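You operate a simulated robot arm through the tools that you are given. There is no shell and no other tool. Be economical: measure what you need, move in short steps, check, and stop when the job is done.

Carry out the task below with a simulated robot arm. There is one attempt and no reset: what you move stays moved.

Task
Fetch the yellow club tag and set it on the epoxy bench top. Put the large hook weight on the small bench top away on the top of the measuring bench. Take the white corked butt and leave it in the fr tagtray. Take the trap cup and put it on top of the yellow pack. Take the mixing stick and put it on the green rubber mat. Take the tall grey cup and leave it on the front of the belt table. Put the red club tag on the low shelf of the belt table. Take the beads bottle and leave it on the large blue aluminium putter head. The order is free. Set down upright: large hook weight, tall grey cup, beads bottle.

The check looks at the end state, three seconds after you hand in, the way a careful person would. Anything else that was tipped, shoved, dropped, spilled or broken makes it a failure.

Robot
A 7-joint arm with a three-finger gripper on a trunk, on a base that drives. Base frame: it is fixed to the floor where the robot stands at the start and does not move with it; the origin is under the middle of the robot, x ahead of it, y to its left, z up; the surface under the hand at the start is at about z = 920. Lengths are in mm, angles in rad, forces in N, time in s.
With the tool pointing down near the work surface it reaches from about 140 to 880 mm from the robot's upright axis, wherever it stands. Its first joint turns from -2.897 to 2.897 rad. Places, roughly: beads bottle [-1500, 4250, 1000]; epoxy bench top [400, 2400, 900]; front of the belt table (12x60 cm) [-1480, 2500, 900]; green rubber mat (18x54 cm) [620, 5780, 940]; large blue aluminium putter head [-1500, 4250, 1000]; large hook weight [1250, -500, 1000]; low shelf of the belt table [-1700, 2400, 200]; mixing stick (2x2x14 cm) [200, 2300, 1000]; red club tag [-1500, 1250, 1000]; tagtray (20x31 cm) [620, 240, 920]; tall grey cup (8x8x17 cm) [-1400, 1800, 900]; top of the measuring bench [-1600, 5300, 900]; trap cup (7x7x7 cm) [2700, 800, 900]; white corked butt (3x3x33 cm) [2600, -500, 700]; yellow club tag [500, 250, 1000]; yellow pack [-1750, 1750, 1000]. Payload 2.94 kg.
The tool frame sits at the grasp point between the pads (the TCP): z along the fingers, y along the line on which they close. The tips reach 30 mm beyond it. The gripper opens to 132 mm. The gripper's body begins 107 mm behind the TCP.
Orientation is told as [roll, pitch, yaw] about the base's x, y, z axes, in that order, counted from this pose: with the fingers straight down and closing along the base's y, the tool's x points along the base's -x, its y along +y and its z along -z.

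Tools
- The arm moves only by the tool apply_moves. Its argument "moves" is text: rows parted by semicolons, each of 7 numbers parted by spaces: the finger opening in mm, from 0 to 132, then the shift along the base's x, y, z in mm, then the turn, a rotation vector about the base's x, y, z in rad. In form: gripper x y z rx ry rz; .... A call has 1 to 8 rows; each row is the pose to reach, as a shift and turn from the pose commanded when the call began. Rows are played at 5 a second. More than 50 mm and 0.15 rad between two rows, or a gripper value outside its range, and nothing of the call is played. Where a pose cannot be reached the arm comes as near as it can. A force on the tool above 40 N (or 10 N above the force at the start of the call, whichever is more), or a blocked arm, ends the call early, and 0.2 s more pass. The fingers move at their own pace and stop on an object; they squeeze with about 28 N. The grip force told is the motor's: it shows also when the fingers shut on nothing. Time passes only in rows, and 0.2 s behind the last, so rows that repeat a pose let the fingers close. It gives the time, the measured TCP pose, the force on the tool (base axes), the opening and the grip force at its end, in the units of the frame above (readings bear some noise), with the torque about the TCP (base axes, N m) and any sound that the robot's microphone picked up.
- Cameras (640 x 400 px; columns grow to the right, rows downward): "scene" is now at [46.4, 171.5, 1761.3]; the picture's right is [-0.26, -0.97, 0.00], its down [-0.73, 0.20, -0.66] and it looks along [0.63, -0.17, -0.76] (base axes); focal length 272 px, centre (320, 200). "wrist" rides on the gripper at [72, 3, -144] in the tool frame; the picture's right is [-0.04, 1.00, 0.00], its down [-0.88, -0.04, -0.48] and it looks along [-0.47, -0.02, 0.88] (tool axes); focal length 256 px, centre (320, 200). There is no depth. A picture from a camera that has moved, and an enlarged one, comes with that camera's place and axes in the base frame and with its lens. The place of the scene camera against the robot may be out by one fixed shift of up to 18 mm in any direction.
- grab_frame(camera): a new picture of that camera. It takes no simulated time.
- raise_lower(by): slides the trunk up (or, below 0, down) by that many mm; the arm and the scene camera ride with it, the base frame stays. It gives what a move gives, with no picture.
- base_move(legs): drives the robot by 1 to 6 legs, each [ahead, left, turn to the left] in mm, mm and rad, along the robot's own axes; the way and the turn of a leg run together, so that a leg with both is an arc; at most 1500 mm and 3.142 rad a leg. The arm and the cameras ride along, it lands a little off, and it stops where it bumps. It gives what a move gives.
- pan_tilt(pan, tilt): turns the head with the scene camera to pan (to the left, within 2.496 rad either way) and tilt (down, from -0.506 to 1.204), counted from straight ahead of the robot. It gives what a move gives.
- enlarge(camera, box): a new picture of the part [left, top, right, bottom] of that camera's present view, enlarged. It takes no simulated time.
- finish_job(): hands the job in; it is judged then, once.

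Work in short steps. Places have to be worked out from the pictures, the camera data and where the tool is seen: move nearer, look again, correct. Check each grasp and each placing, and mend what went wrong. You have 483 turns and 216 pictures in all, those below and enlarged ones among them. Open the gripper and draw the arm clear of the work before you hand the job in, unless the task says otherwise; then end with one line.

The tools are called after "Call:" as name(argument=value, ...) on one line, values as JSON. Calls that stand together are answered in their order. apply_moves: Moves the arm, as the interface text tells. Its arguments: {"type":"object","properties":{"moves":{"type":"string"}},"required":["moves"]} The other tools are called the same way: raise_lower (by) slides the trunk up or down; base_move (legs) drives the base; pan_tilt (pan, tilt) turns the head that bears the scene camera; grab_frame (camera) takes a picture; enlarge (camera, box) takes an enlarged picture of a part of a camera's view; finish_job () hands the job in.

At the start:

```text
time: 0.0
eef_pos: [588.2, 0.6, 1315.2]
tool_rot: [0.0, 0.0, -0.001]
wrist_force: [0.7, -0.4, -0.6]
torque: [-0.03, 0.01, 0.03]
grip_width: 132.0
grasp_force: 0.1
trunk travel left (down, up): [-250.0, 290.0]
robot x, y, heading: [2.4, -1.5, 0.0]
head pan, tilt: [-0.262, 0.857]
```

scene: 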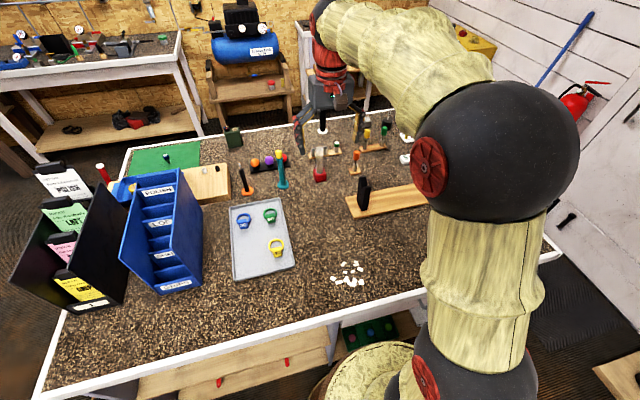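
wrist: 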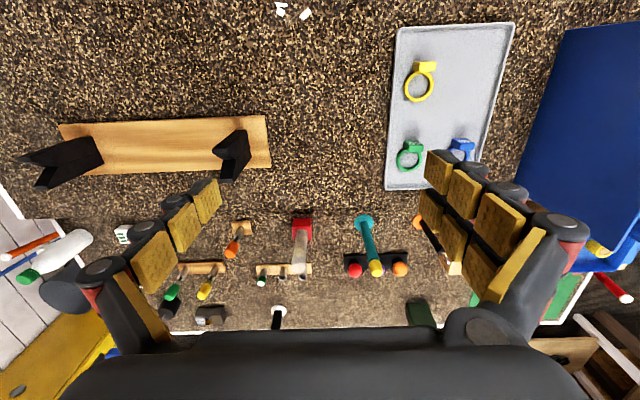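

I start by looking closely at the tagtray with the yellow tag.

Call:
enlarge(camera="wrist", box=[370, 10, 530, 200])

Call:
enlarge(camera="scene", box=[0, 130, 320, 330])

```text
2.11 times, centred on (450, 105) of wrist
camera zoom: at [516.4, 4.5, 1458.3], right [0.04, 1.0, 0.0], down [0.88, -0.04, 0.48], along [0.47, -0.02, -0.88], focal length 539 px, centre (46, 400)
```

zoom: 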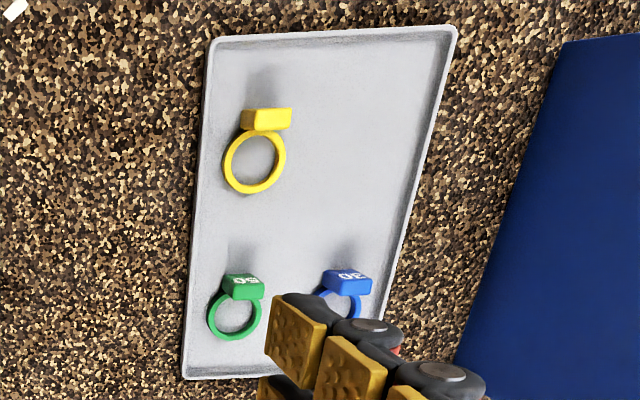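

```text
2.00 times, centred on (160, 230) of scene
camera zoom: at [46.4, 171.5, 1761.3], right [-0.26, -0.97, 0.0], down [-0.73, 0.2, -0.66], along [0.63, -0.17, -0.76], focal length 544 px, centre (640, 140)
```

zoom: 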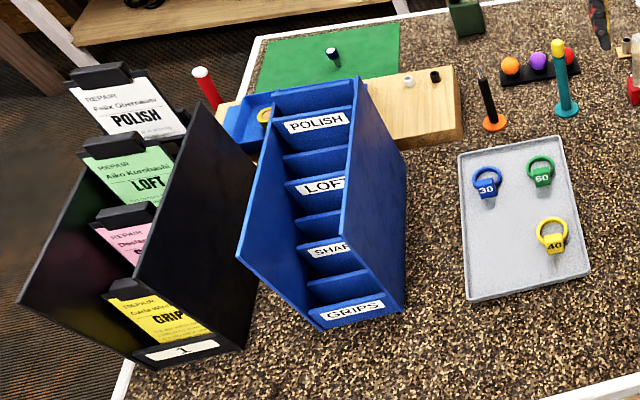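

The tag lies flat with its block near (529,195) and the ring towards +x. I move above it, fingers closing along y.

Call:
apply_moves(moves="132 -8 24 -30 0 0 0; 132 -16 49 -60 0 0 0; 132 -24 73 -90 0 0 0; 132 -32 98 -120 0 0 0; 132 -40 122 -150 0 0 0; 132 -48 147 -180 0 0 0; 132 -56 170 -210 0 0 0; 100 -59 194 -235 0 0 0")

Call:
grab_frame(camera="wrist")

```text
time: 1.8
eef_pos: [528.5, 195.4, 1078.2]
tool_rot: [-0.001, 0.0, -0.001]
wrist_force: [0.2, 0.2, 0.4]
torque: [-0.02, 0.03, 0.0]
grip_width: 106.1
grasp_force: 1.9
trunk travel left (down, up): [-250.0, 290.0]
robot x, y, heading: [3.8, 1.4, -0.002]
head pan, tilt: [-0.262, 0.857]
```

```text
211 pictures are left
camera wrist: at [457.7, 198.4, 1222.8], right [0.04, 1.0, 0.0], down [0.88, -0.04, 0.48], along [0.48, -0.02, -0.88], focal length 256 px, centre (320, 200)
```

wrist: 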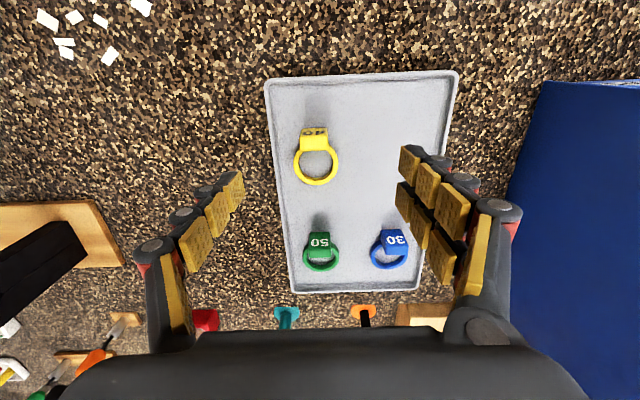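

I check the shape of the tag enlarged before descending.

Call:
enlarge(camera="wrist", box=[264, 100, 374, 200])

```text
4.00 times, centred on (319, 150) of wrist
camera zoom: at [457.7, 198.4, 1222.8], right [0.04, 1.0, 0.0], down [0.88, -0.04, 0.48], along [0.48, -0.02, -0.88], focal length 1024 px, centre (324, 400)
```

zoom: 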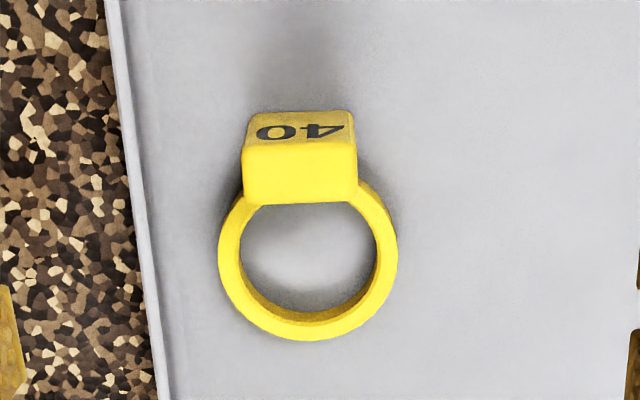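

The block is about 16×32×35 mm, centred near (533,189), standing on the tray. I descend with 70 mm opening and grasp it by its ends.

Call:
apply_moves(moves="70 3 -6 -20 0 0 0; 70 3 -6 -50 0 0 0; 70 3 -6 -80 0 0 0; 70 3 -6 -105 0 0 0; 70 3 -6 -119 0 0 0; 70 3 -6 -119 0 0 0")

Call:
grab_frame(camera="wrist")

```text
time: 3.2
eef_pos: [530.7, 187.9, 960.0]
tool_rot: [0.002, 0.0, 0.0]
wrist_force: [0.3, 1.0, 0.7]
torque: [-0.01, 0.0, 0.05]
grip_width: 69.5
grasp_force: 0.1
trunk travel left (down, up): [-250.0, 290.0]
robot x, y, heading: [-2.9, 0.9, -0.004]
head pan, tilt: [-0.262, 0.857]
```

```text
209 pictures are left
camera wrist: at [460.0, 193.0, 1104.1], right [0.04, 1.0, 0.0], down [0.88, -0.04, 0.48], along [0.48, -0.02, -0.88], focal length 256 px, centre (320, 200)
```

wrist: 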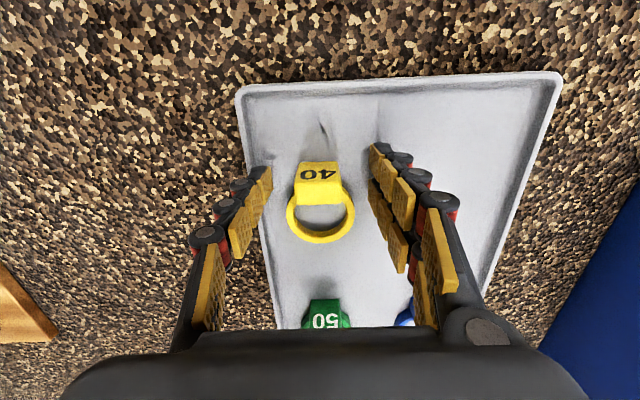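

The block is between the pads; I close.

Call:
apply_moves(moves="20 0 0 0 0 0 0; 20 0 0 0 0 0 0; 20 0 0 0 0 0 0; 20 0 0 0 0 0 0; 20 0 0 20 0 0 0; 20 0 0 60 0 0 0; 20 0 0 100 0 0 0; 20 0 0 140 0 0 0")

Call:
grab_frame(camera="wrist")

Call:
pan_tilt(pan=1.3, tilt=0.5)

Call:
grab_frame(camera="scene")

```text
time: 5.0
eef_pos: [530.2, 188.1, 1099.4]
tool_rot: [-0.001, 0.002, -0.001]
wrist_force: [0.3, -0.3, 0.2]
torque: [-0.01, -0.02, 0.01]
grip_width: 29.9
grasp_force: 28.2
trunk travel left (down, up): [-250.0, 290.0]
robot x, y, heading: [0.1, 1.2, 0.001]
head pan, tilt: [-0.262, 0.857]
```

```text
208 pictures are left
camera wrist: at [459.1, 192.6, 1243.7], right [0.04, 1.0, 0.0], down [0.88, -0.04, 0.47], along [0.47, -0.02, -0.88], focal length 256 px, centre (320, 200)
```

wrist: 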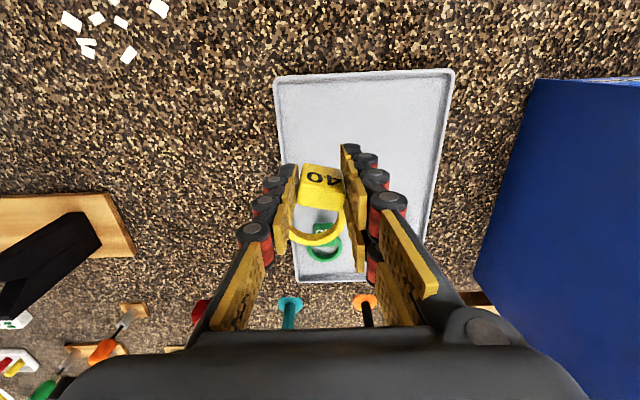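

```text
time: 6.6
eef_pos: [531.1, 189.4, 1098.8]
tool_rot: [-0.001, 0.0, -0.001]
wrist_force: [-0.1, 0.3, -0.3]
torque: [0.02, 0.04, 0.01]
grip_width: 29.8
grasp_force: 27.9
trunk travel left (down, up): [-250.0, 290.0]
robot x, y, heading: [-1.1, 0.5, -0.0]
head pan, tilt: [1.3, 0.499]
```

```text
207 pictures are left
camera scene: at [-4.5, 279.5, 1791.7], right [0.96, -0.27, 0.0], down [-0.13, -0.46, -0.88], along [0.23, 0.85, -0.48], focal length 272 px, centre (320, 200)
```

scene: 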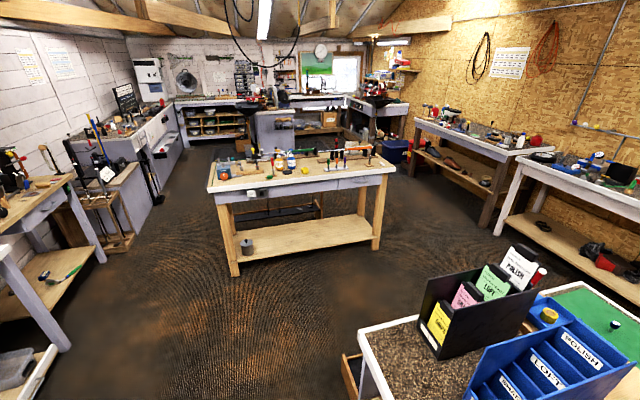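

The tag is held. I raise and retract the arm so it clears the organisers, and look left/behind for the route.

Call:
apply_moves(moves="20 -15 -10 40 0 0 0; 20 -30 -25 80 0 0 0; 20 -45 -40 120 0 0 0; 20 -60 -60 160 0 0 0; 20 -80 -80 200 0 0 0; 20 -100 -100 235 0 0 0; 20 -120 -120 260 0 0 0; 20 -130 -140 280 0 0 0")

Call:
pan_tilt(pan=2.3, tilt=0.6)

Call:
grab_frame(camera="scene")

```text
time: 8.4
eef_pos: [401.5, 48.8, 1380.9]
tool_rot: [0.0, -0.001, 0.001]
wrist_force: [0.1, -0.1, 0.3]
torque: [0.03, 0.0, 0.02]
grip_width: 29.8
grasp_force: 28.1
trunk travel left (down, up): [-250.0, 290.0]
robot x, y, heading: [4.4, 2.2, 0.001]
head pan, tilt: [1.3, 0.499]
```

```text
time: 9.7
eef_pos: [403.0, 47.9, 1379.3]
tool_rot: [0.0, 0.0, 0.0]
wrist_force: [-1.0, -0.4, -0.8]
torque: [0.0, 0.06, 0.0]
grip_width: 29.7
grasp_force: 28.1
trunk travel left (down, up): [-250.0, 290.0]
robot x, y, heading: [0.6, -2.2, 0.001]
head pan, tilt: [2.3, 0.6]
```

```text
206 pictures are left
camera scene: at [-87.9, 257.6, 1782.7], right [0.75, 0.67, 0.0], down [0.38, -0.42, -0.83], along [-0.55, 0.62, -0.56], focal length 272 px, centre (320, 200)
```

scene: 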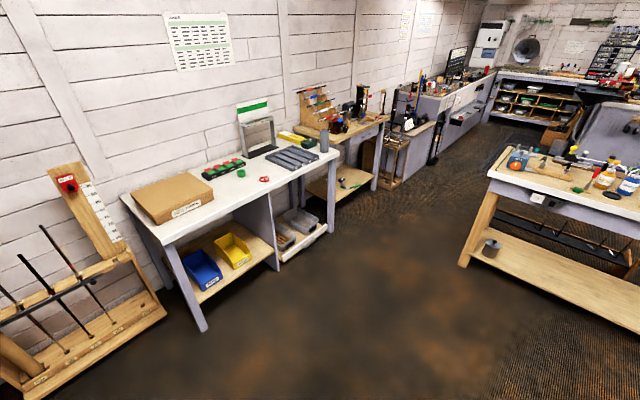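

The route is clear: back a bit, drive left 1500, turn to face the epoxy bench, shift right.

Call:
base_move(legs=[[-100, 0, 0], [0, 1480, 0], [0, 0, 1.5708], [0, -380, 0]])

Call:
pan_tilt(pan=0.0, tilt=0.7)

Call:
grab_frame(camera="scene")

```text
time: 23.6
eef_pos: [220.1, 1876.5, 1378.5]
tool_rot: [0.001, 0.0, 1.586]
wrist_force: [0.0, 0.8, 0.1]
torque: [0.0, 0.02, 0.03]
grip_width: 29.9
grasp_force: 28.1
trunk travel left (down, up): [-250.0, 290.0]
robot x, y, heading: [275.2, 1473.8, 1.587]
head pan, tilt: [2.3, 0.6]
```

```text
time: 25.7
eef_pos: [220.0, 1876.0, 1379.3]
tool_rot: [0.002, 0.0, 1.588]
wrist_force: [-0.6, 0.6, -0.4]
torque: [0.02, 0.01, -0.03]
grip_width: 29.7
grasp_force: 28.7
trunk travel left (down, up): [-250.0, 290.0]
robot x, y, heading: [277.2, 1474.6, 1.586]
head pan, tilt: [0.0, 0.7]
```

```text
205 pictures are left
camera scene: at [83.8, 1528.4, 1774.0], right [1.0, 0.02, 0.0], down [0.01, -0.64, -0.76], along [-0.01, 0.76, -0.64], focal length 272 px, centre (320, 200)
```

scene: 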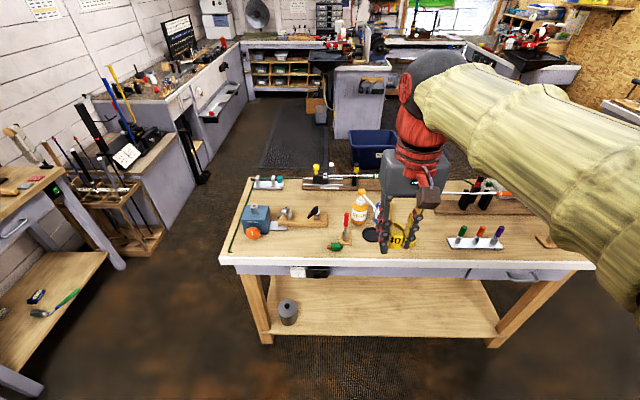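

Zoom on the bench top to find a free spot and the mixing stick.

Call:
enlarge(camera="scene", box=[220, 160, 400, 275])

Call:
enlarge(camera="scene", box=[400, 160, 600, 285])

Call:
grab_frame(camera="wrist")

```text
3.48 times, centred on (310, 218) of scene
camera zoom: at [83.8, 1528.4, 1774.0], right [1.0, 0.02, 0.0], down [0.01, -0.64, -0.76], along [-0.01, 0.76, -0.64], focal length 946 px, centre (355, 139)
```

zoom: 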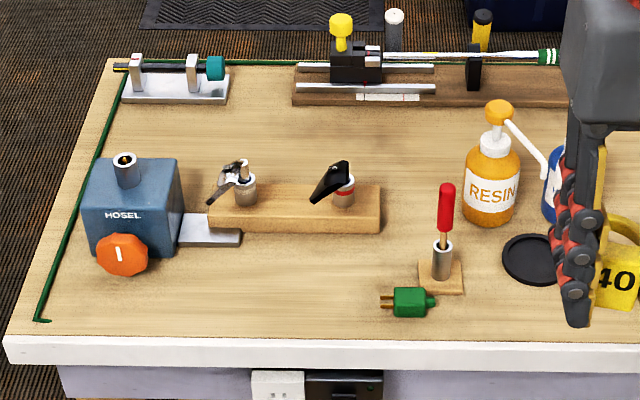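

```text
3.20 times, centred on (500, 222) of scene
camera zoom: at [83.8, 1528.4, 1774.0], right [1.0, 0.02, 0.0], down [0.01, -0.64, -0.76], along [-0.01, 0.76, -0.64], focal length 870 px, centre (-256, 128)
```

zoom: 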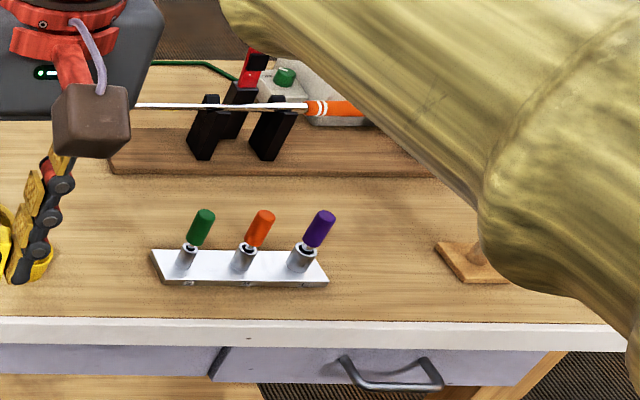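

```text
202 pictures are left
camera wrist: at [218.0, 1804.5, 1523.8], right [-1.0, 0.03, 0.0], down [0.02, 0.88, 0.48], along [0.01, 0.48, -0.88], focal length 256 px, centre (320, 200)
```

wrist: 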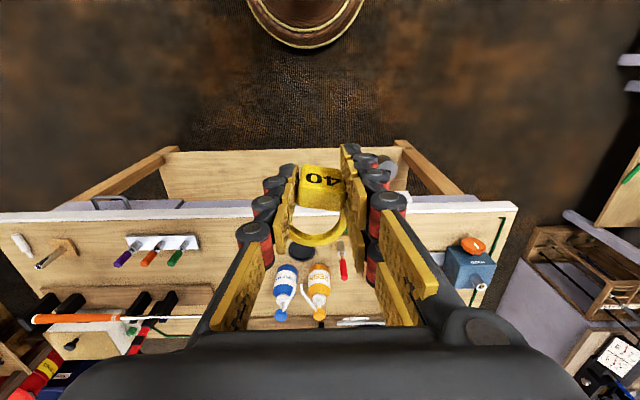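

The red-handled stick in the holder at about (183,2324) is the mixing stick. Free spot for the tag: about (440,2300), between the black disc and the rack. I drive closer.

Call:
base_move(legs=[[230, -120, -0.016]])

Call:
grab_frame(camera="wrist")

Call:
grab_frame(camera="scene")

```text
time: 27.6
eef_pos: [342.1, 2108.4, 1380.3]
tool_rot: [0.0, 0.0, 1.574]
wrist_force: [0.1, 1.3, 0.1]
torque: [-0.02, -0.01, -0.03]
grip_width: 29.5
grasp_force: 27.5
trunk travel left (down, up): [-250.0, 290.0]
robot x, y, heading: [391.6, 1708.9, 1.574]
head pan, tilt: [0.0, 0.7]
```

```text
201 pictures are left
camera wrist: at [339.2, 2037.3, 1523.5], right [-1.0, 0.04, 0.0], down [0.04, 0.88, 0.47], along [0.02, 0.47, -0.88], focal length 256 px, centre (320, 200)
```

wrist: 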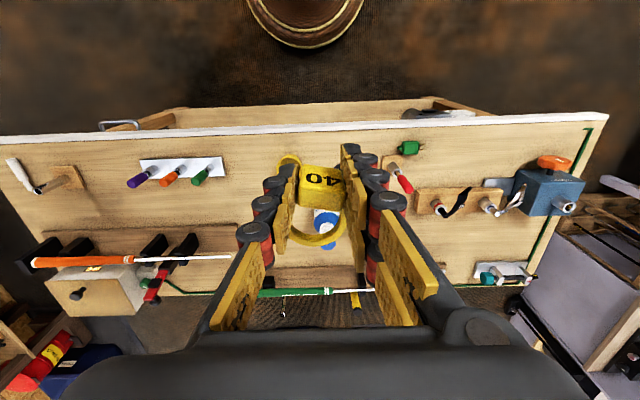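

```text
200 pictures are left
camera scene: at [201.4, 1763.1, 1774.0], right [1.0, 0.0, 0.0], down [0.0, -0.64, -0.76], along [0.0, 0.76, -0.64], focal length 272 px, centre (320, 200)
```

scene: 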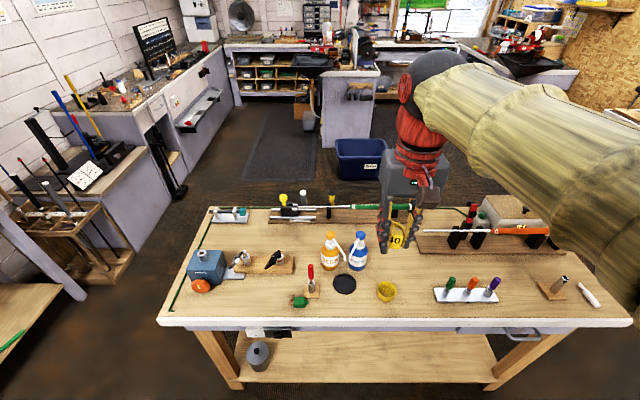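

A yellow cup sits at (437,2289), so I choose the free area near (520,2375) behind it. Moving above.

Call:
apply_moves(moves="20 25 37 -10 0 0 0; 20 50 74 -20 0 0 0; 20 75 111 -35 0 0 0; 20 100 148 -50 0 0 0; 20 125 185 -70 0 0 0; 20 150 220 -95 0 0 0; 20 170 250 -125 0 0 0; 20 178 267 -165 0 0 0")

Call:
apply_moves(moves="20 0 0 -40 0 0 0; 20 0 0 -80 0 0 0; 20 0 0 -120 0 0 0; 20 0 0 -150 0 0 0")

Call:
grab_frame(camera="wrist")

Call:
grab_frame(camera="scene")

```text
time: 29.4
eef_pos: [519.9, 2375.8, 1212.7]
tool_rot: [0.0, 0.0, 1.576]
wrist_force: [-0.4, -0.5, -0.6]
torque: [-0.04, 0.02, 0.01]
grip_width: 29.8
grasp_force: 27.7
trunk travel left (down, up): [-250.0, 290.0]
robot x, y, heading: [390.8, 1703.0, 1.572]
head pan, tilt: [0.0, 0.7]
```

```text
time: 30.4
eef_pos: [519.0, 2375.0, 1063.6]
tool_rot: [0.001, 0.001, 1.574]
wrist_force: [0.6, 0.1, -0.5]
torque: [-0.06, 0.03, 0.02]
grip_width: 30.0
grasp_force: 27.7
trunk travel left (down, up): [-250.0, 290.0]
robot x, y, heading: [393.0, 1708.2, 1.578]
head pan, tilt: [0.0, 0.7]
```

```text
199 pictures are left
camera wrist: at [517.6, 2303.8, 1208.0], right [-1.0, 0.04, 0.0], down [0.04, 0.88, 0.47], along [0.02, 0.47, -0.88], focal length 256 px, centre (320, 200)
```

wrist: 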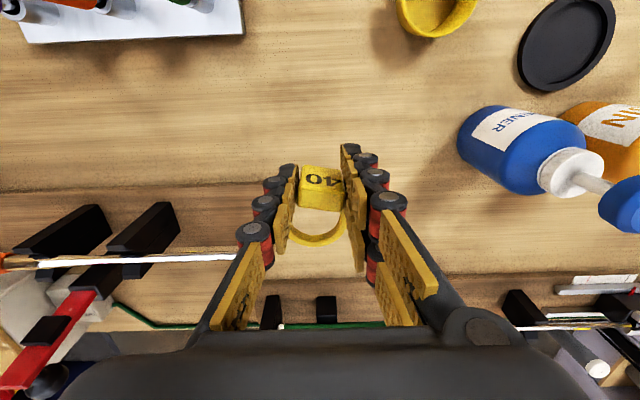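

```text
198 pictures are left
camera scene: at [201.3, 1763.2, 1774.0], right [1.0, 0.0, 0.0], down [0.0, -0.64, -0.76], along [0.0, 0.76, -0.64], focal length 272 px, centre (320, 200)
```

scene: 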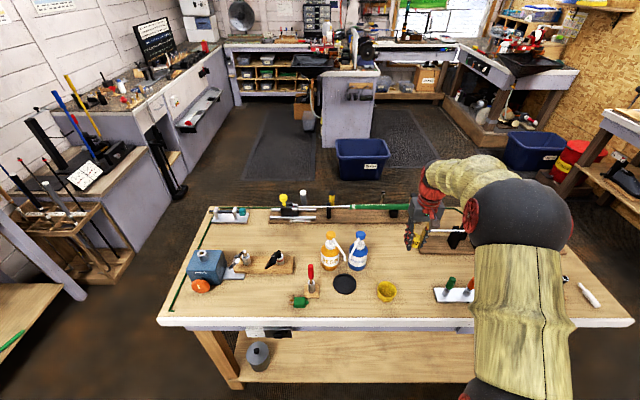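

I move back 30 mm from the wooden board and lower until contact.

Call:
apply_moves(moves="20 0 -15 -30 0 0 0; 20 0 -30 -60 0 0 0; 20 0 -30 -85 0 0 0; 20 0 -30 -100 0 0 0; 20 0 -30 -110 0 0 0; 20 0 -30 -115 0 0 0; 20 0 -30 -120 0 0 0; 20 0 -30 -125 0 0 0")

```text
time: 32.0
eef_pos: [518.3, 2347.0, 949.7]
tool_rot: [-0.001, -0.007, 1.575]
wrist_force: [-1.2, -2.3, 9.2]
torque: [-0.24, 0.19, -0.01]
grip_width: 29.8
grasp_force: 28.2
trunk travel left (down, up): [-250.0, 290.0]
robot x, y, heading: [390.5, 1704.8, 1.573]
head pan, tilt: [0.0, 0.7]
stopped in row 8: the force on the tool passed its limit at 53 N (the readings are from after the stop); the commanded pose is now the measured one
```

Contact at TCP z≈950. I open slightly and rise.

Call:
apply_moves(moves="50 0 0 1 0 0 0; 50 0 0 1 0 0 0; 50 0 0 1 0 0 0; 50 0 0 30 0 0 0; 50 0 0 70 0 0 0; 50 0 0 110 0 0 0; 50 0 0 150 0 0 0")

Call:
grab_frame(camera="wrist")

```text
time: 33.6
eef_pos: [519.3, 2346.6, 1098.2]
tool_rot: [-0.001, -0.004, 1.574]
wrist_force: [0.2, -0.3, -0.1]
torque: [0.06, -0.01, -0.02]
grip_width: 50.0
grasp_force: 0.1
trunk travel left (down, up): [-250.0, 290.0]
robot x, y, heading: [389.6, 1705.9, 1.576]
head pan, tilt: [0.0, 0.7]
```

```text
197 pictures are left
camera wrist: at [516.2, 2274.2, 1242.4], right [-1.0, 0.04, 0.0], down [0.04, 0.88, 0.48], along [0.02, 0.48, -0.88], focal length 256 px, centre (320, 200)
```

wrist: 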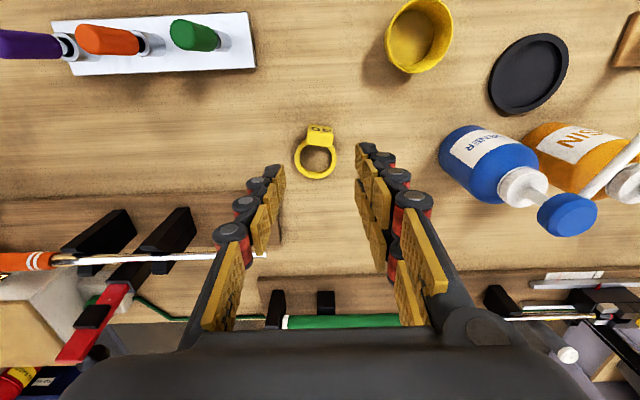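

Tag is down properly. Now to the mixing stick near (174,2291), its top near z≈1065: rise, and move across at z≈1200.

Call:
apply_moves(moves="50 0 0 45 0 0 0; 50 0 0 90 0 0 0; 50 0 -5 120 0 0 0; 50 -45 -15 120 0 0 0; 50 -90 -25 120 0 0 0; 50 -138 -35 120 0 0 0; 50 -186 -45 120 0 0 0; 50 -234 -55 120 0 0 0")

Call:
apply_moves(moves="50 -45 0 0 0 0 0; 50 -90 0 0 0 0 0; 50 -111 0 0 0 0 0")

Call:
grab_frame(camera="wrist")

Call:
grab_frame(camera="scene")

```text
time: 35.4
eef_pos: [284.6, 2291.7, 1218.7]
tool_rot: [-0.002, -0.004, 1.571]
wrist_force: [-0.3, -0.8, 1.0]
torque: [0.02, 0.0, 0.03]
grip_width: 49.9
grasp_force: 0.0
trunk travel left (down, up): [-250.0, 290.0]
robot x, y, heading: [394.1, 1705.3, 1.573]
head pan, tilt: [0.0, 0.7]
```

```text
time: 36.2
eef_pos: [173.9, 2293.0, 1218.1]
tool_rot: [-0.002, -0.003, 1.574]
wrist_force: [0.0, -0.8, 0.1]
torque: [-0.04, 0.04, 0.01]
grip_width: 49.9
grasp_force: 0.1
trunk travel left (down, up): [-250.0, 290.0]
robot x, y, heading: [390.7, 1705.4, 1.575]
head pan, tilt: [0.0, 0.7]
```

```text
196 pictures are left
camera wrist: at [171.9, 2220.3, 1361.8], right [-1.0, 0.04, 0.0], down [0.04, 0.88, 0.48], along [0.02, 0.48, -0.88], focal length 256 px, centre (320, 200)
```

wrist: 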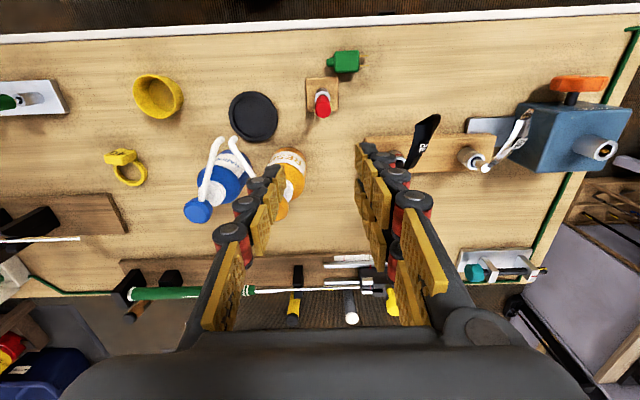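

```text
195 pictures are left
camera scene: at [200.9, 1762.5, 1774.0], right [1.0, 0.0, 0.0], down [0.0, -0.64, -0.76], along [0.0, 0.76, -0.64], focal length 272 px, centre (320, 200)
```

scene: 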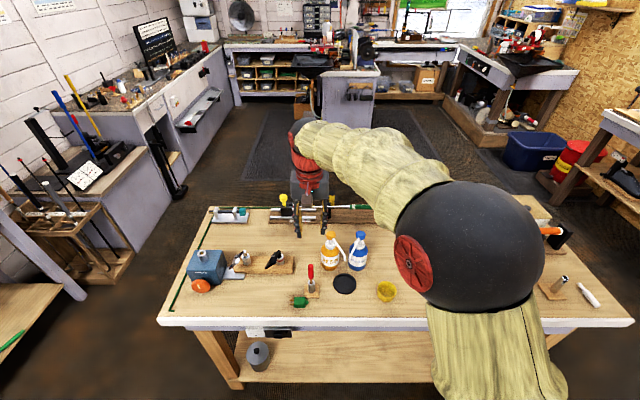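

I zoom onto the stick in the wrist view.

Call:
enlarge(camera="wrist", box=[272, 40, 372, 150])

```text
3.64 times, centred on (322, 95) of wrist
camera zoom: at [171.9, 2220.3, 1361.8], right [-1.0, 0.04, 0.0], down [0.04, 0.88, 0.48], along [0.02, 0.48, -0.88], focal length 931 px, centre (313, 582)
```

zoom: 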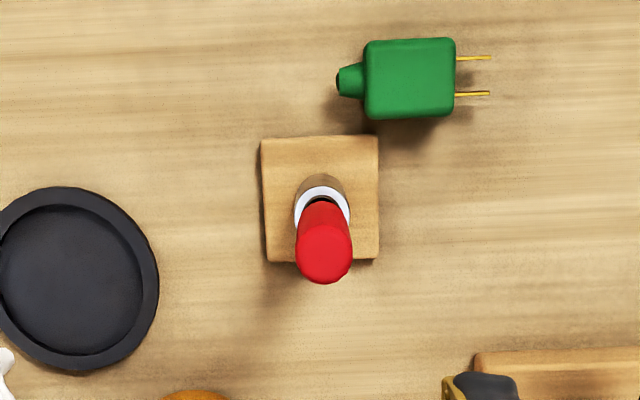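

The stick is vertical at (170.5,2268), handle z≈995–1068. To lay it flat later, I'll grip it with the hand leaning 45° (toward −x) and place it leaning 45° the other way. First yaw the tool by −90°.

Call:
apply_moves(moves="50 -10 -3 0 0 0 -0.14; 50 -20 -6 0 0 0 -0.28; 50 -30 -9 0 0 0 -0.42; 50 -40 -12 0 0 0 -0.56; 50 -50 -15 0 0 0 -0.70; 50 -60 -18 0 0 0 -0.84; 50 -70 -21 0 0 0 -0.98; 50 -74 -25 0 0 0 -1.12")

Call:
apply_moves(moves="50 0 0 0 0 0 -0.14; 50 0 0 0 0 0 -0.28; 50 0 0 0 0 0 -0.42; 50 0 0 0 0 0 -0.454")

Call:
apply_moves(moves="50 0 0 0 0 -0.14 0; 50 0 0 0 0 -0.28 0; 50 0 0 0 0 -0.42 0; 50 0 0 0 0 -0.56 0; 50 0 0 0 0 -0.70 0; 50 0 0 0 0 -0.785 0")

Call:
grab_frame(camera="scene")

Call:
grab_frame(camera="wrist")

```text
time: 38.0
eef_pos: [100.1, 2266.6, 1218.4]
tool_rot: [-0.001, -0.004, 0.453]
wrist_force: [0.5, -0.3, 0.2]
torque: [0.0, 0.02, 0.0]
grip_width: 49.9
grasp_force: 0.0
trunk travel left (down, up): [-250.0, 290.0]
robot x, y, heading: [392.5, 1705.9, 1.574]
head pan, tilt: [0.0, 0.7]
```

```text
time: 39.0
eef_pos: [100.4, 2267.1, 1218.7]
tool_rot: [-0.003, -0.005, -0.001]
wrist_force: [0.7, -0.7, 0.3]
torque: [0.0, 0.03, -0.02]
grip_width: 50.2
grasp_force: 0.1
trunk travel left (down, up): [-250.0, 290.0]
robot x, y, heading: [391.3, 1706.3, 1.573]
head pan, tilt: [0.0, 0.7]
```

```text
time: 40.4
eef_pos: [99.4, 2266.7, 1219.4]
tool_rot: [0.0, -0.792, 0.0]
wrist_force: [0.0, 0.2, 0.1]
torque: [-0.01, 0.02, -0.01]
grip_width: 50.0
grasp_force: 0.1
trunk travel left (down, up): [-250.0, 290.0]
robot x, y, heading: [391.3, 1707.4, 1.575]
head pan, tilt: [0.0, 0.7]
```

```text
193 pictures are left
camera scene: at [200.2, 1762.5, 1773.9], right [1.0, 0.0, 0.0], down [0.0, -0.64, -0.76], along [0.0, 0.76, -0.64], focal length 272 px, centre (320, 200)
```

scene: 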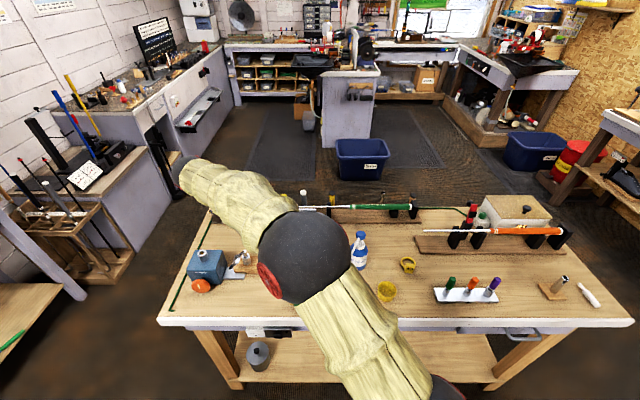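

```text
192 pictures are left
camera wrist: at [-52.6, 2271.0, 1268.1], right [0.03, 1.0, 0.03], down [0.28, -0.04, 0.96], along [0.96, -0.02, -0.28], focal length 256 px, centre (320, 200)
```

wrist: 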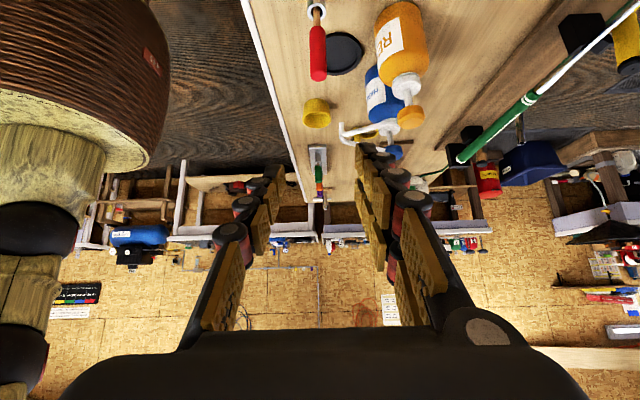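

The view confirms handle top at z≈1069, bottom ≈996, y≈2268.6. I approach along the leaning tool axis.

Call:
apply_moves(moves="40 0 1 -40 0 0 0; 40 0 1.5 -80 0 0 0; 40 0 1.5 -108 0 0 0; 40 19 1.5 -127 0 0 0; 40 38 1.5 -146 0 0 0; 40 57 1.5 -165 0 0 0")

Call:
grab_frame(camera="wrist")

```text
time: 41.8
eef_pos: [158.6, 2268.2, 1053.7]
tool_rot: [0.0, -0.791, 0.001]
wrist_force: [-1.3, -0.4, 0.2]
torque: [0.01, -0.04, 0.02]
grip_width: 39.7
grasp_force: 0.0
trunk travel left (down, up): [-250.0, 290.0]
robot x, y, heading: [393.3, 1702.4, 1.576]
head pan, tilt: [0.0, 0.7]
```

```text
191 pictures are left
camera wrist: at [5.7, 2272.4, 1104.3], right [0.03, 1.0, 0.03], down [0.28, -0.04, 0.96], along [0.96, -0.02, -0.28], focal length 256 px, centre (320, 200)
```

wrist: 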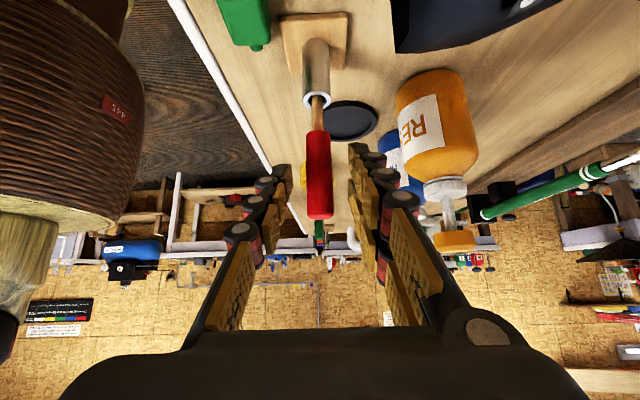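

Handle lies between the pad tips; close and lift straight up.

Call:
apply_moves(moves="5 0 0 0 0 0 0; 5 0 0 0 0 0 0; 5 0 0 0 0 0 0; 5 0 0 0 0 0 0; 5 0 0 20 0 0 0; 5 0 0 40 0 0 0; 5 0 0 70 0 0 0; 5 0 0 110 0 0 0")

Call:
grab_frame(camera="wrist")

```text
time: 43.6
eef_pos: [156.4, 2267.8, 1163.5]
tool_rot: [-0.001, -0.79, 0.0]
wrist_force: [-0.6, -0.1, -0.2]
torque: [0.01, -0.02, -0.03]
grip_width: 16.3
grasp_force: 27.7
trunk travel left (down, up): [-250.0, 290.0]
robot x, y, heading: [390.4, 1701.8, 1.572]
head pan, tilt: [0.0, 0.7]
```

```text
190 pictures are left
camera wrist: at [5.2, 2272.1, 1213.6], right [0.03, 1.0, 0.03], down [0.28, -0.04, 0.96], along [0.96, -0.02, -0.28], focal length 256 px, centre (320, 200)
```

wrist: 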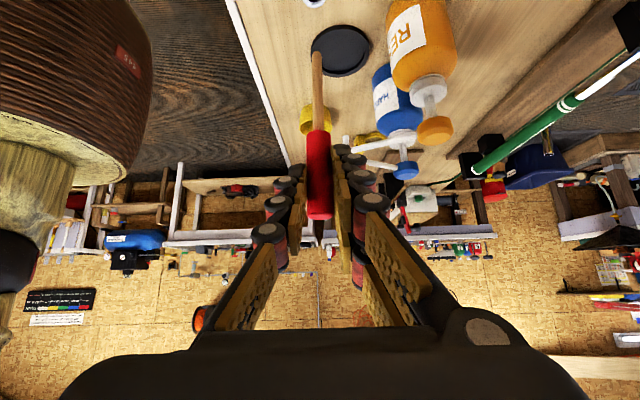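

Stick is held. Raise and retract towards the robot for driving.

Call:
apply_moves(moves="5 0 0 45 0 0 0; 5 0 0 90 0 0 0; 5 0 0 135 0 0 0; 5 10 -40 145 0 0 0; 5 25 -80 145 0 0 0; 5 45 -120 145 0 0 0; 5 65 -160 145 0 0 0; 5 85 -200 145 0 0 0")

Call:
base_move(legs=[[-200, 0, 0], [0, 1000, 0]])

Call:
grab_frame(camera="scene")

```text
time: 45.4
eef_pos: [243.3, 2067.7, 1307.7]
tool_rot: [0.0, -0.788, 0.0]
wrist_force: [0.2, -0.3, -0.9]
torque: [0.05, 0.02, 0.03]
grip_width: 16.2
grasp_force: 27.5
trunk travel left (down, up): [-250.0, 290.0]
robot x, y, heading: [392.8, 1707.7, 1.579]
head pan, tilt: [0.0, 0.7]
```

```text
time: 51.8
eef_pos: [-756.8, 1863.4, 1308.2]
tool_rot: [0.0, -0.79, 0.004]
wrist_force: [-0.1, 0.0, -0.6]
torque: [0.0, 0.03, -0.01]
grip_width: 16.3
grasp_force: 28.4
trunk travel left (down, up): [-250.0, 290.0]
robot x, y, heading: [-608.7, 1501.1, 1.58]
head pan, tilt: [0.0, 0.7]
```

```text
189 pictures are left
camera scene: at [-796.2, 1557.5, 1774.0], right [1.0, 0.01, 0.0], down [0.0, -0.64, -0.76], along [0.0, 0.76, -0.64], focal length 272 px, centre (320, 200)
```

scene: 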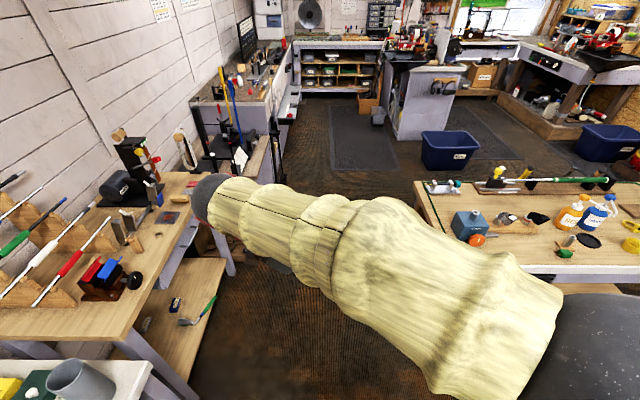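

Corridor between the tables is centred near x≈-830. I go there, forward to y≈3300, and look.

Call:
base_move(legs=[[0, 200, 0], [1400, 0, 0], [400, 0, 0]])

Call:
pan_tilt(pan=-0.3, tilt=0.45)

Call:
grab_frame(camera="scene")

```text
time: 62.1
eef_pos: [-958.5, 3674.7, 1307.3]
tool_rot: [-0.003, -0.791, -0.004]
wrist_force: [-0.4, 0.4, -1.2]
torque: [-0.04, -0.04, -0.01]
grip_width: 16.4
grasp_force: 28.2
trunk travel left (down, up): [-250.0, 290.0]
robot x, y, heading: [-809.7, 3311.2, 1.569]
head pan, tilt: [0.0, 0.7]
```

```text
time: 62.9
eef_pos: [-957.4, 3674.2, 1307.8]
tool_rot: [-0.002, -0.79, -0.004]
wrist_force: [0.3, -0.2, -0.9]
torque: [0.0, -0.06, 0.0]
grip_width: 16.4
grasp_force: 28.4
trunk travel left (down, up): [-250.0, 290.0]
robot x, y, heading: [-813.1, 3312.6, 1.569]
head pan, tilt: [-0.3, 0.45]
```

```text
188 pictures are left
camera scene: at [-973.5, 3371.1, 1796.1], right [0.96, -0.3, 0.0], down [-0.13, -0.42, -0.9], along [0.27, 0.86, -0.44], focal length 272 px, centre (320, 200)
```

scene: 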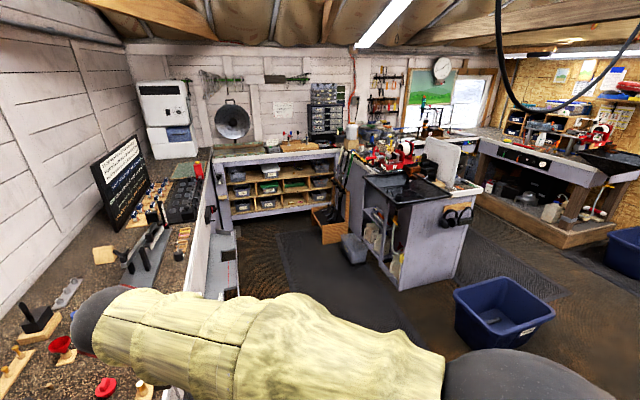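

Zoom on the peninsula where the mat should be (about pixel 396,158).

Call:
enlarge(camera="scene", box=[330, 100, 510, 215])

```text
3.48 times, centred on (420, 158) of scene
camera zoom: at [-973.5, 3371.1, 1796.1], right [0.96, -0.3, 0.0], down [-0.13, -0.42, -0.9], along [0.27, 0.86, -0.44], focal length 946 px, centre (-28, 348)
```

zoom: 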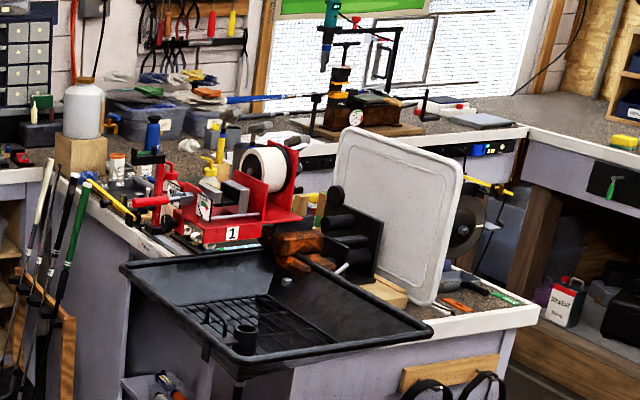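

The mat should be behind the white divider, reachable from the peninsula's right side. I drive right along y≈3350 to x≈1550 and look.

Call:
base_move(legs=[[30, -1200, 0], [0, -1150, 0]])

Call:
pan_tilt(pan=0.3, tilt=0.45)

Call:
grab_frame(camera="scene")

```text
time: 74.4
eef_pos: [1385.0, 3681.1, 1307.4]
tool_rot: [-0.002, -0.789, -0.015]
wrist_force: [0.5, 0.5, 0.6]
torque: [-0.02, -0.02, 0.01]
grip_width: 16.4
grasp_force: 28.3
trunk travel left (down, up): [-250.0, 290.0]
robot x, y, heading: [1528.4, 3312.6, 1.559]
head pan, tilt: [-0.3, 0.45]
```

```text
time: 75.4
eef_pos: [1385.6, 3680.0, 1307.5]
tool_rot: [-0.001, -0.792, -0.016]
wrist_force: [0.3, 1.0, 0.0]
torque: [0.0, -0.05, -0.01]
grip_width: 16.7
grasp_force: 27.9
trunk travel left (down, up): [-250.0, 290.0]
robot x, y, heading: [1529.1, 3317.9, 1.556]
head pan, tilt: [0.3, 0.45]
```

```text
186 pictures are left
camera scene: at [1311.4, 3378.2, 1796.2], right [0.96, 0.28, 0.0], down [0.12, -0.42, -0.9], along [-0.25, 0.86, -0.44], focal length 272 px, centre (320, 200)
```

scene: 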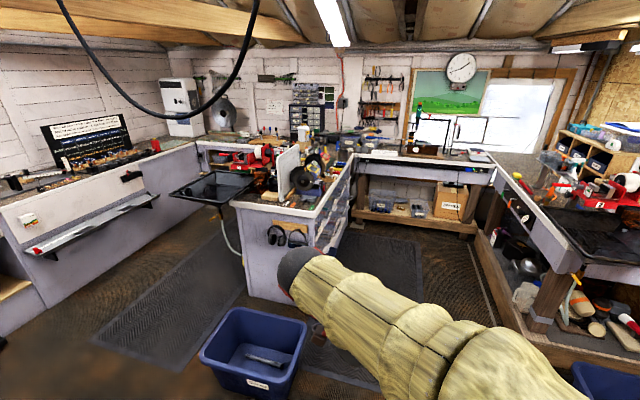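

Zoom near pixel (320,166).

Call:
enlarge(camera="scene", box=[230, 120, 390, 220])

```text
4.00 times, centred on (310, 170) of scene
camera zoom: at [1311.4, 3378.2, 1796.2], right [0.96, 0.28, 0.0], down [0.12, -0.42, -0.9], along [-0.25, 0.86, -0.44], focal length 1088 px, centre (360, 320)
```

zoom: 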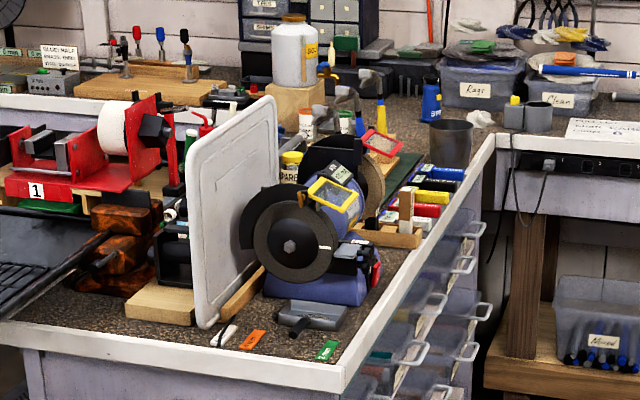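

The mat (dark green strip) lies behind the grinder. I drive up the right aisle to y≈5700 and turn left to face it.

Call:
base_move(legs=[[1300, 0, 0.014], [1100, 0, 0], [0, 0, 1.5708]])

Call:
pan_tilt(pan=0.0, tilt=0.7)

Call:
grab_frame(camera="scene")

Call:
grab_frame(camera="wrist")

```text
time: 90.9
eef_pos: [1175.9, 5560.3, 1306.3]
tool_rot: [-0.003, -0.79, 1.56]
wrist_force: [0.5, 0.8, -1.8]
torque: [-0.03, 0.0, 0.01]
grip_width: 16.5
grasp_force: 27.8
trunk travel left (down, up): [-250.0, 290.0]
robot x, y, heading: [1542.9, 5705.3, 3.138]
head pan, tilt: [0.3, 0.45]
```

```text
time: 91.7
eef_pos: [1175.4, 5559.9, 1307.9]
tool_rot: [-0.002, -0.791, 1.561]
wrist_force: [-0.4, -0.2, 0.7]
torque: [0.0, 0.04, 0.0]
grip_width: 16.5
grasp_force: 27.9
trunk travel left (down, up): [-250.0, 290.0]
robot x, y, heading: [1537.4, 5706.6, 3.133]
head pan, tilt: [0.0, 0.7]
```

```text
184 pictures are left
camera scene: at [1483.8, 5516.3, 1774.0], right [0.01, 1.0, 0.0], down [0.64, 0.0, -0.77], along [-0.77, 0.0, -0.64], focal length 272 px, centre (320, 200)
```

scene: 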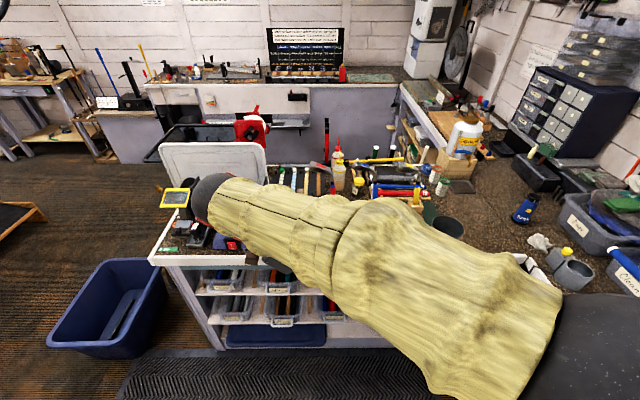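

```text
183 pictures are left
camera wrist: at [1171.8, 5408.2, 1357.8], right [-1.0, 0.04, 0.03], down [0.04, 0.28, 0.96], along [0.03, 0.96, -0.28], focal length 256 px, centre (320, 200)
```

wrist: 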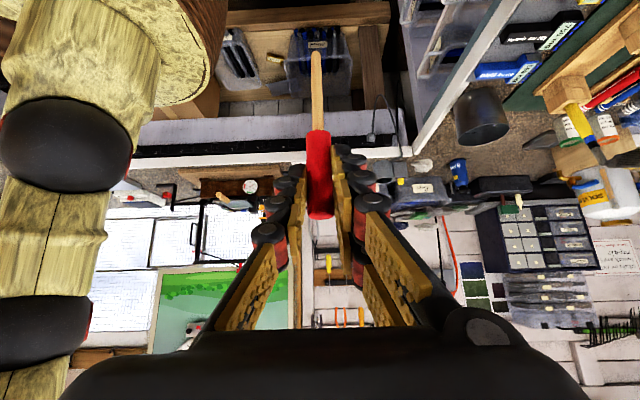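

The arm blocks the view. I rotate the tool 90° about its closing axis here in free air, bringing the stick horizontal.

Call:
apply_moves(moves="5 0 0 0 -0.14 0 0; 5 0 0 0 -0.28 0 0; 5 0 0 0 -0.42 0 0; 5 0 0 0 -0.56 0 0; 5 0 0 0 -0.70 0 0; 5 0 0 0 -0.84 0 0; 5 0 0 0 -0.98 0 0; 5 0 0 0 -1.12 0 0")

Call:
apply_moves(moves="5 0 0 0 -0.14 0 0; 5 0 0 0 -0.28 0 0; 5 0 0 0 -0.42 0 0; 5 0 0 0 -0.45 0 0")

Call:
grab_frame(camera="wrist")

Call:
grab_frame(camera="scene")

```text
time: 93.5
eef_pos: [1176.9, 5560.7, 1308.2]
tool_rot: [-0.007, 0.331, 1.565]
wrist_force: [-0.4, 1.2, 0.1]
torque: [-0.01, -0.01, -0.02]
grip_width: 16.8
grasp_force: 27.9
trunk travel left (down, up): [-250.0, 290.0]
robot x, y, heading: [1539.1, 5702.7, 3.139]
head pan, tilt: [0.0, 0.7]
```

```text
time: 94.5
eef_pos: [1176.1, 5560.2, 1308.0]
tool_rot: [-0.013, 0.78, 1.562]
wrist_force: [0.9, 0.4, -0.1]
torque: [-0.02, -0.01, -0.02]
grip_width: 16.6
grasp_force: 27.7
trunk travel left (down, up): [-250.0, 290.0]
robot x, y, heading: [1540.7, 5707.6, 3.132]
head pan, tilt: [0.0, 0.7]
```

```text
182 pictures are left
camera wrist: at [1172.1, 5611.2, 1461.2], right [-1.0, 0.03, -0.04], down [0.04, 0.96, -0.28], along [0.03, -0.28, -0.96], focal length 256 px, centre (320, 200)
```

wrist: 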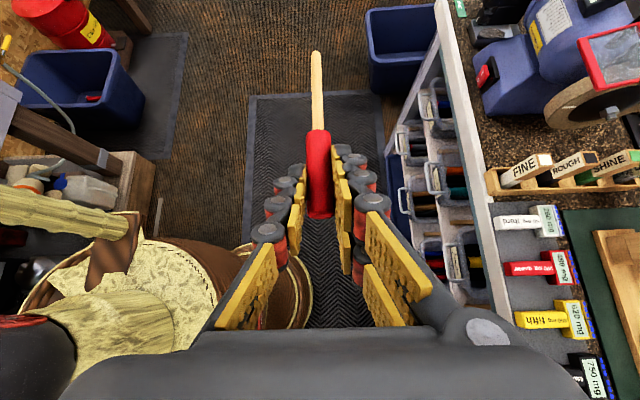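

```text
181 pictures are left
camera scene: at [1483.9, 5516.7, 1774.0], right [0.01, 1.0, 0.0], down [0.64, 0.0, -0.76], along [-0.76, 0.01, -0.64], focal length 272 px, centre (320, 200)
```

scene: 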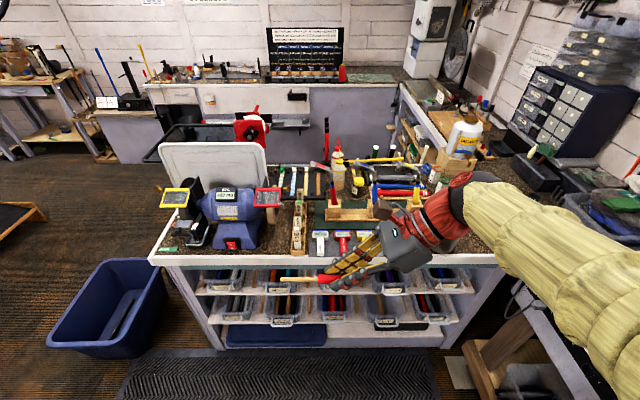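

Excellent: the stick is horizontal and the view is open. Zoom in on the mat.

Call:
enlarge(camera="scene", box=[270, 150, 470, 275])

Call:
enlarge(camera="wrist", box=[440, 100, 640, 400])

```text
3.20 times, centred on (370, 212) of scene
camera zoom: at [1483.9, 5516.7, 1774.0], right [0.01, 1.0, 0.0], down [0.64, 0.0, -0.76], along [-0.76, 0.01, -0.64], focal length 870 px, centre (160, 160)
```

zoom: 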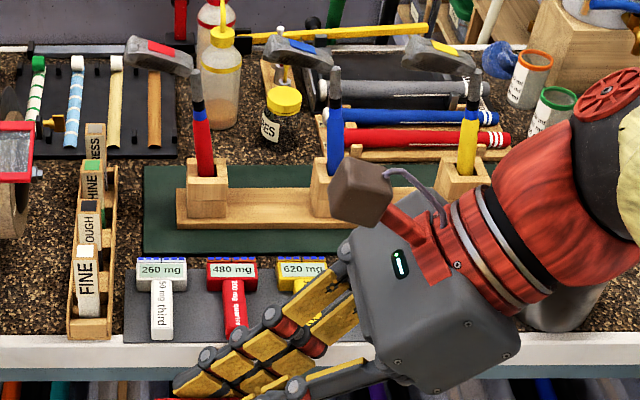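

```text
1.33 times, centred on (540, 250) of wrist
camera zoom: at [1172.1, 5611.2, 1461.2], right [-1.0, 0.03, -0.04], down [0.04, 0.96, -0.28], along [0.03, -0.28, -0.96], focal length 341 px, centre (27, 133)
```

zoom: 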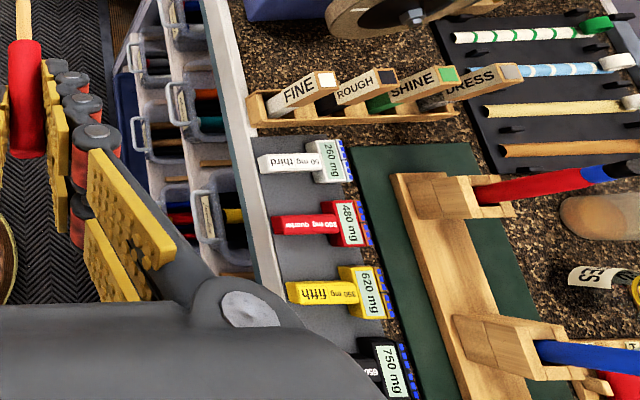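

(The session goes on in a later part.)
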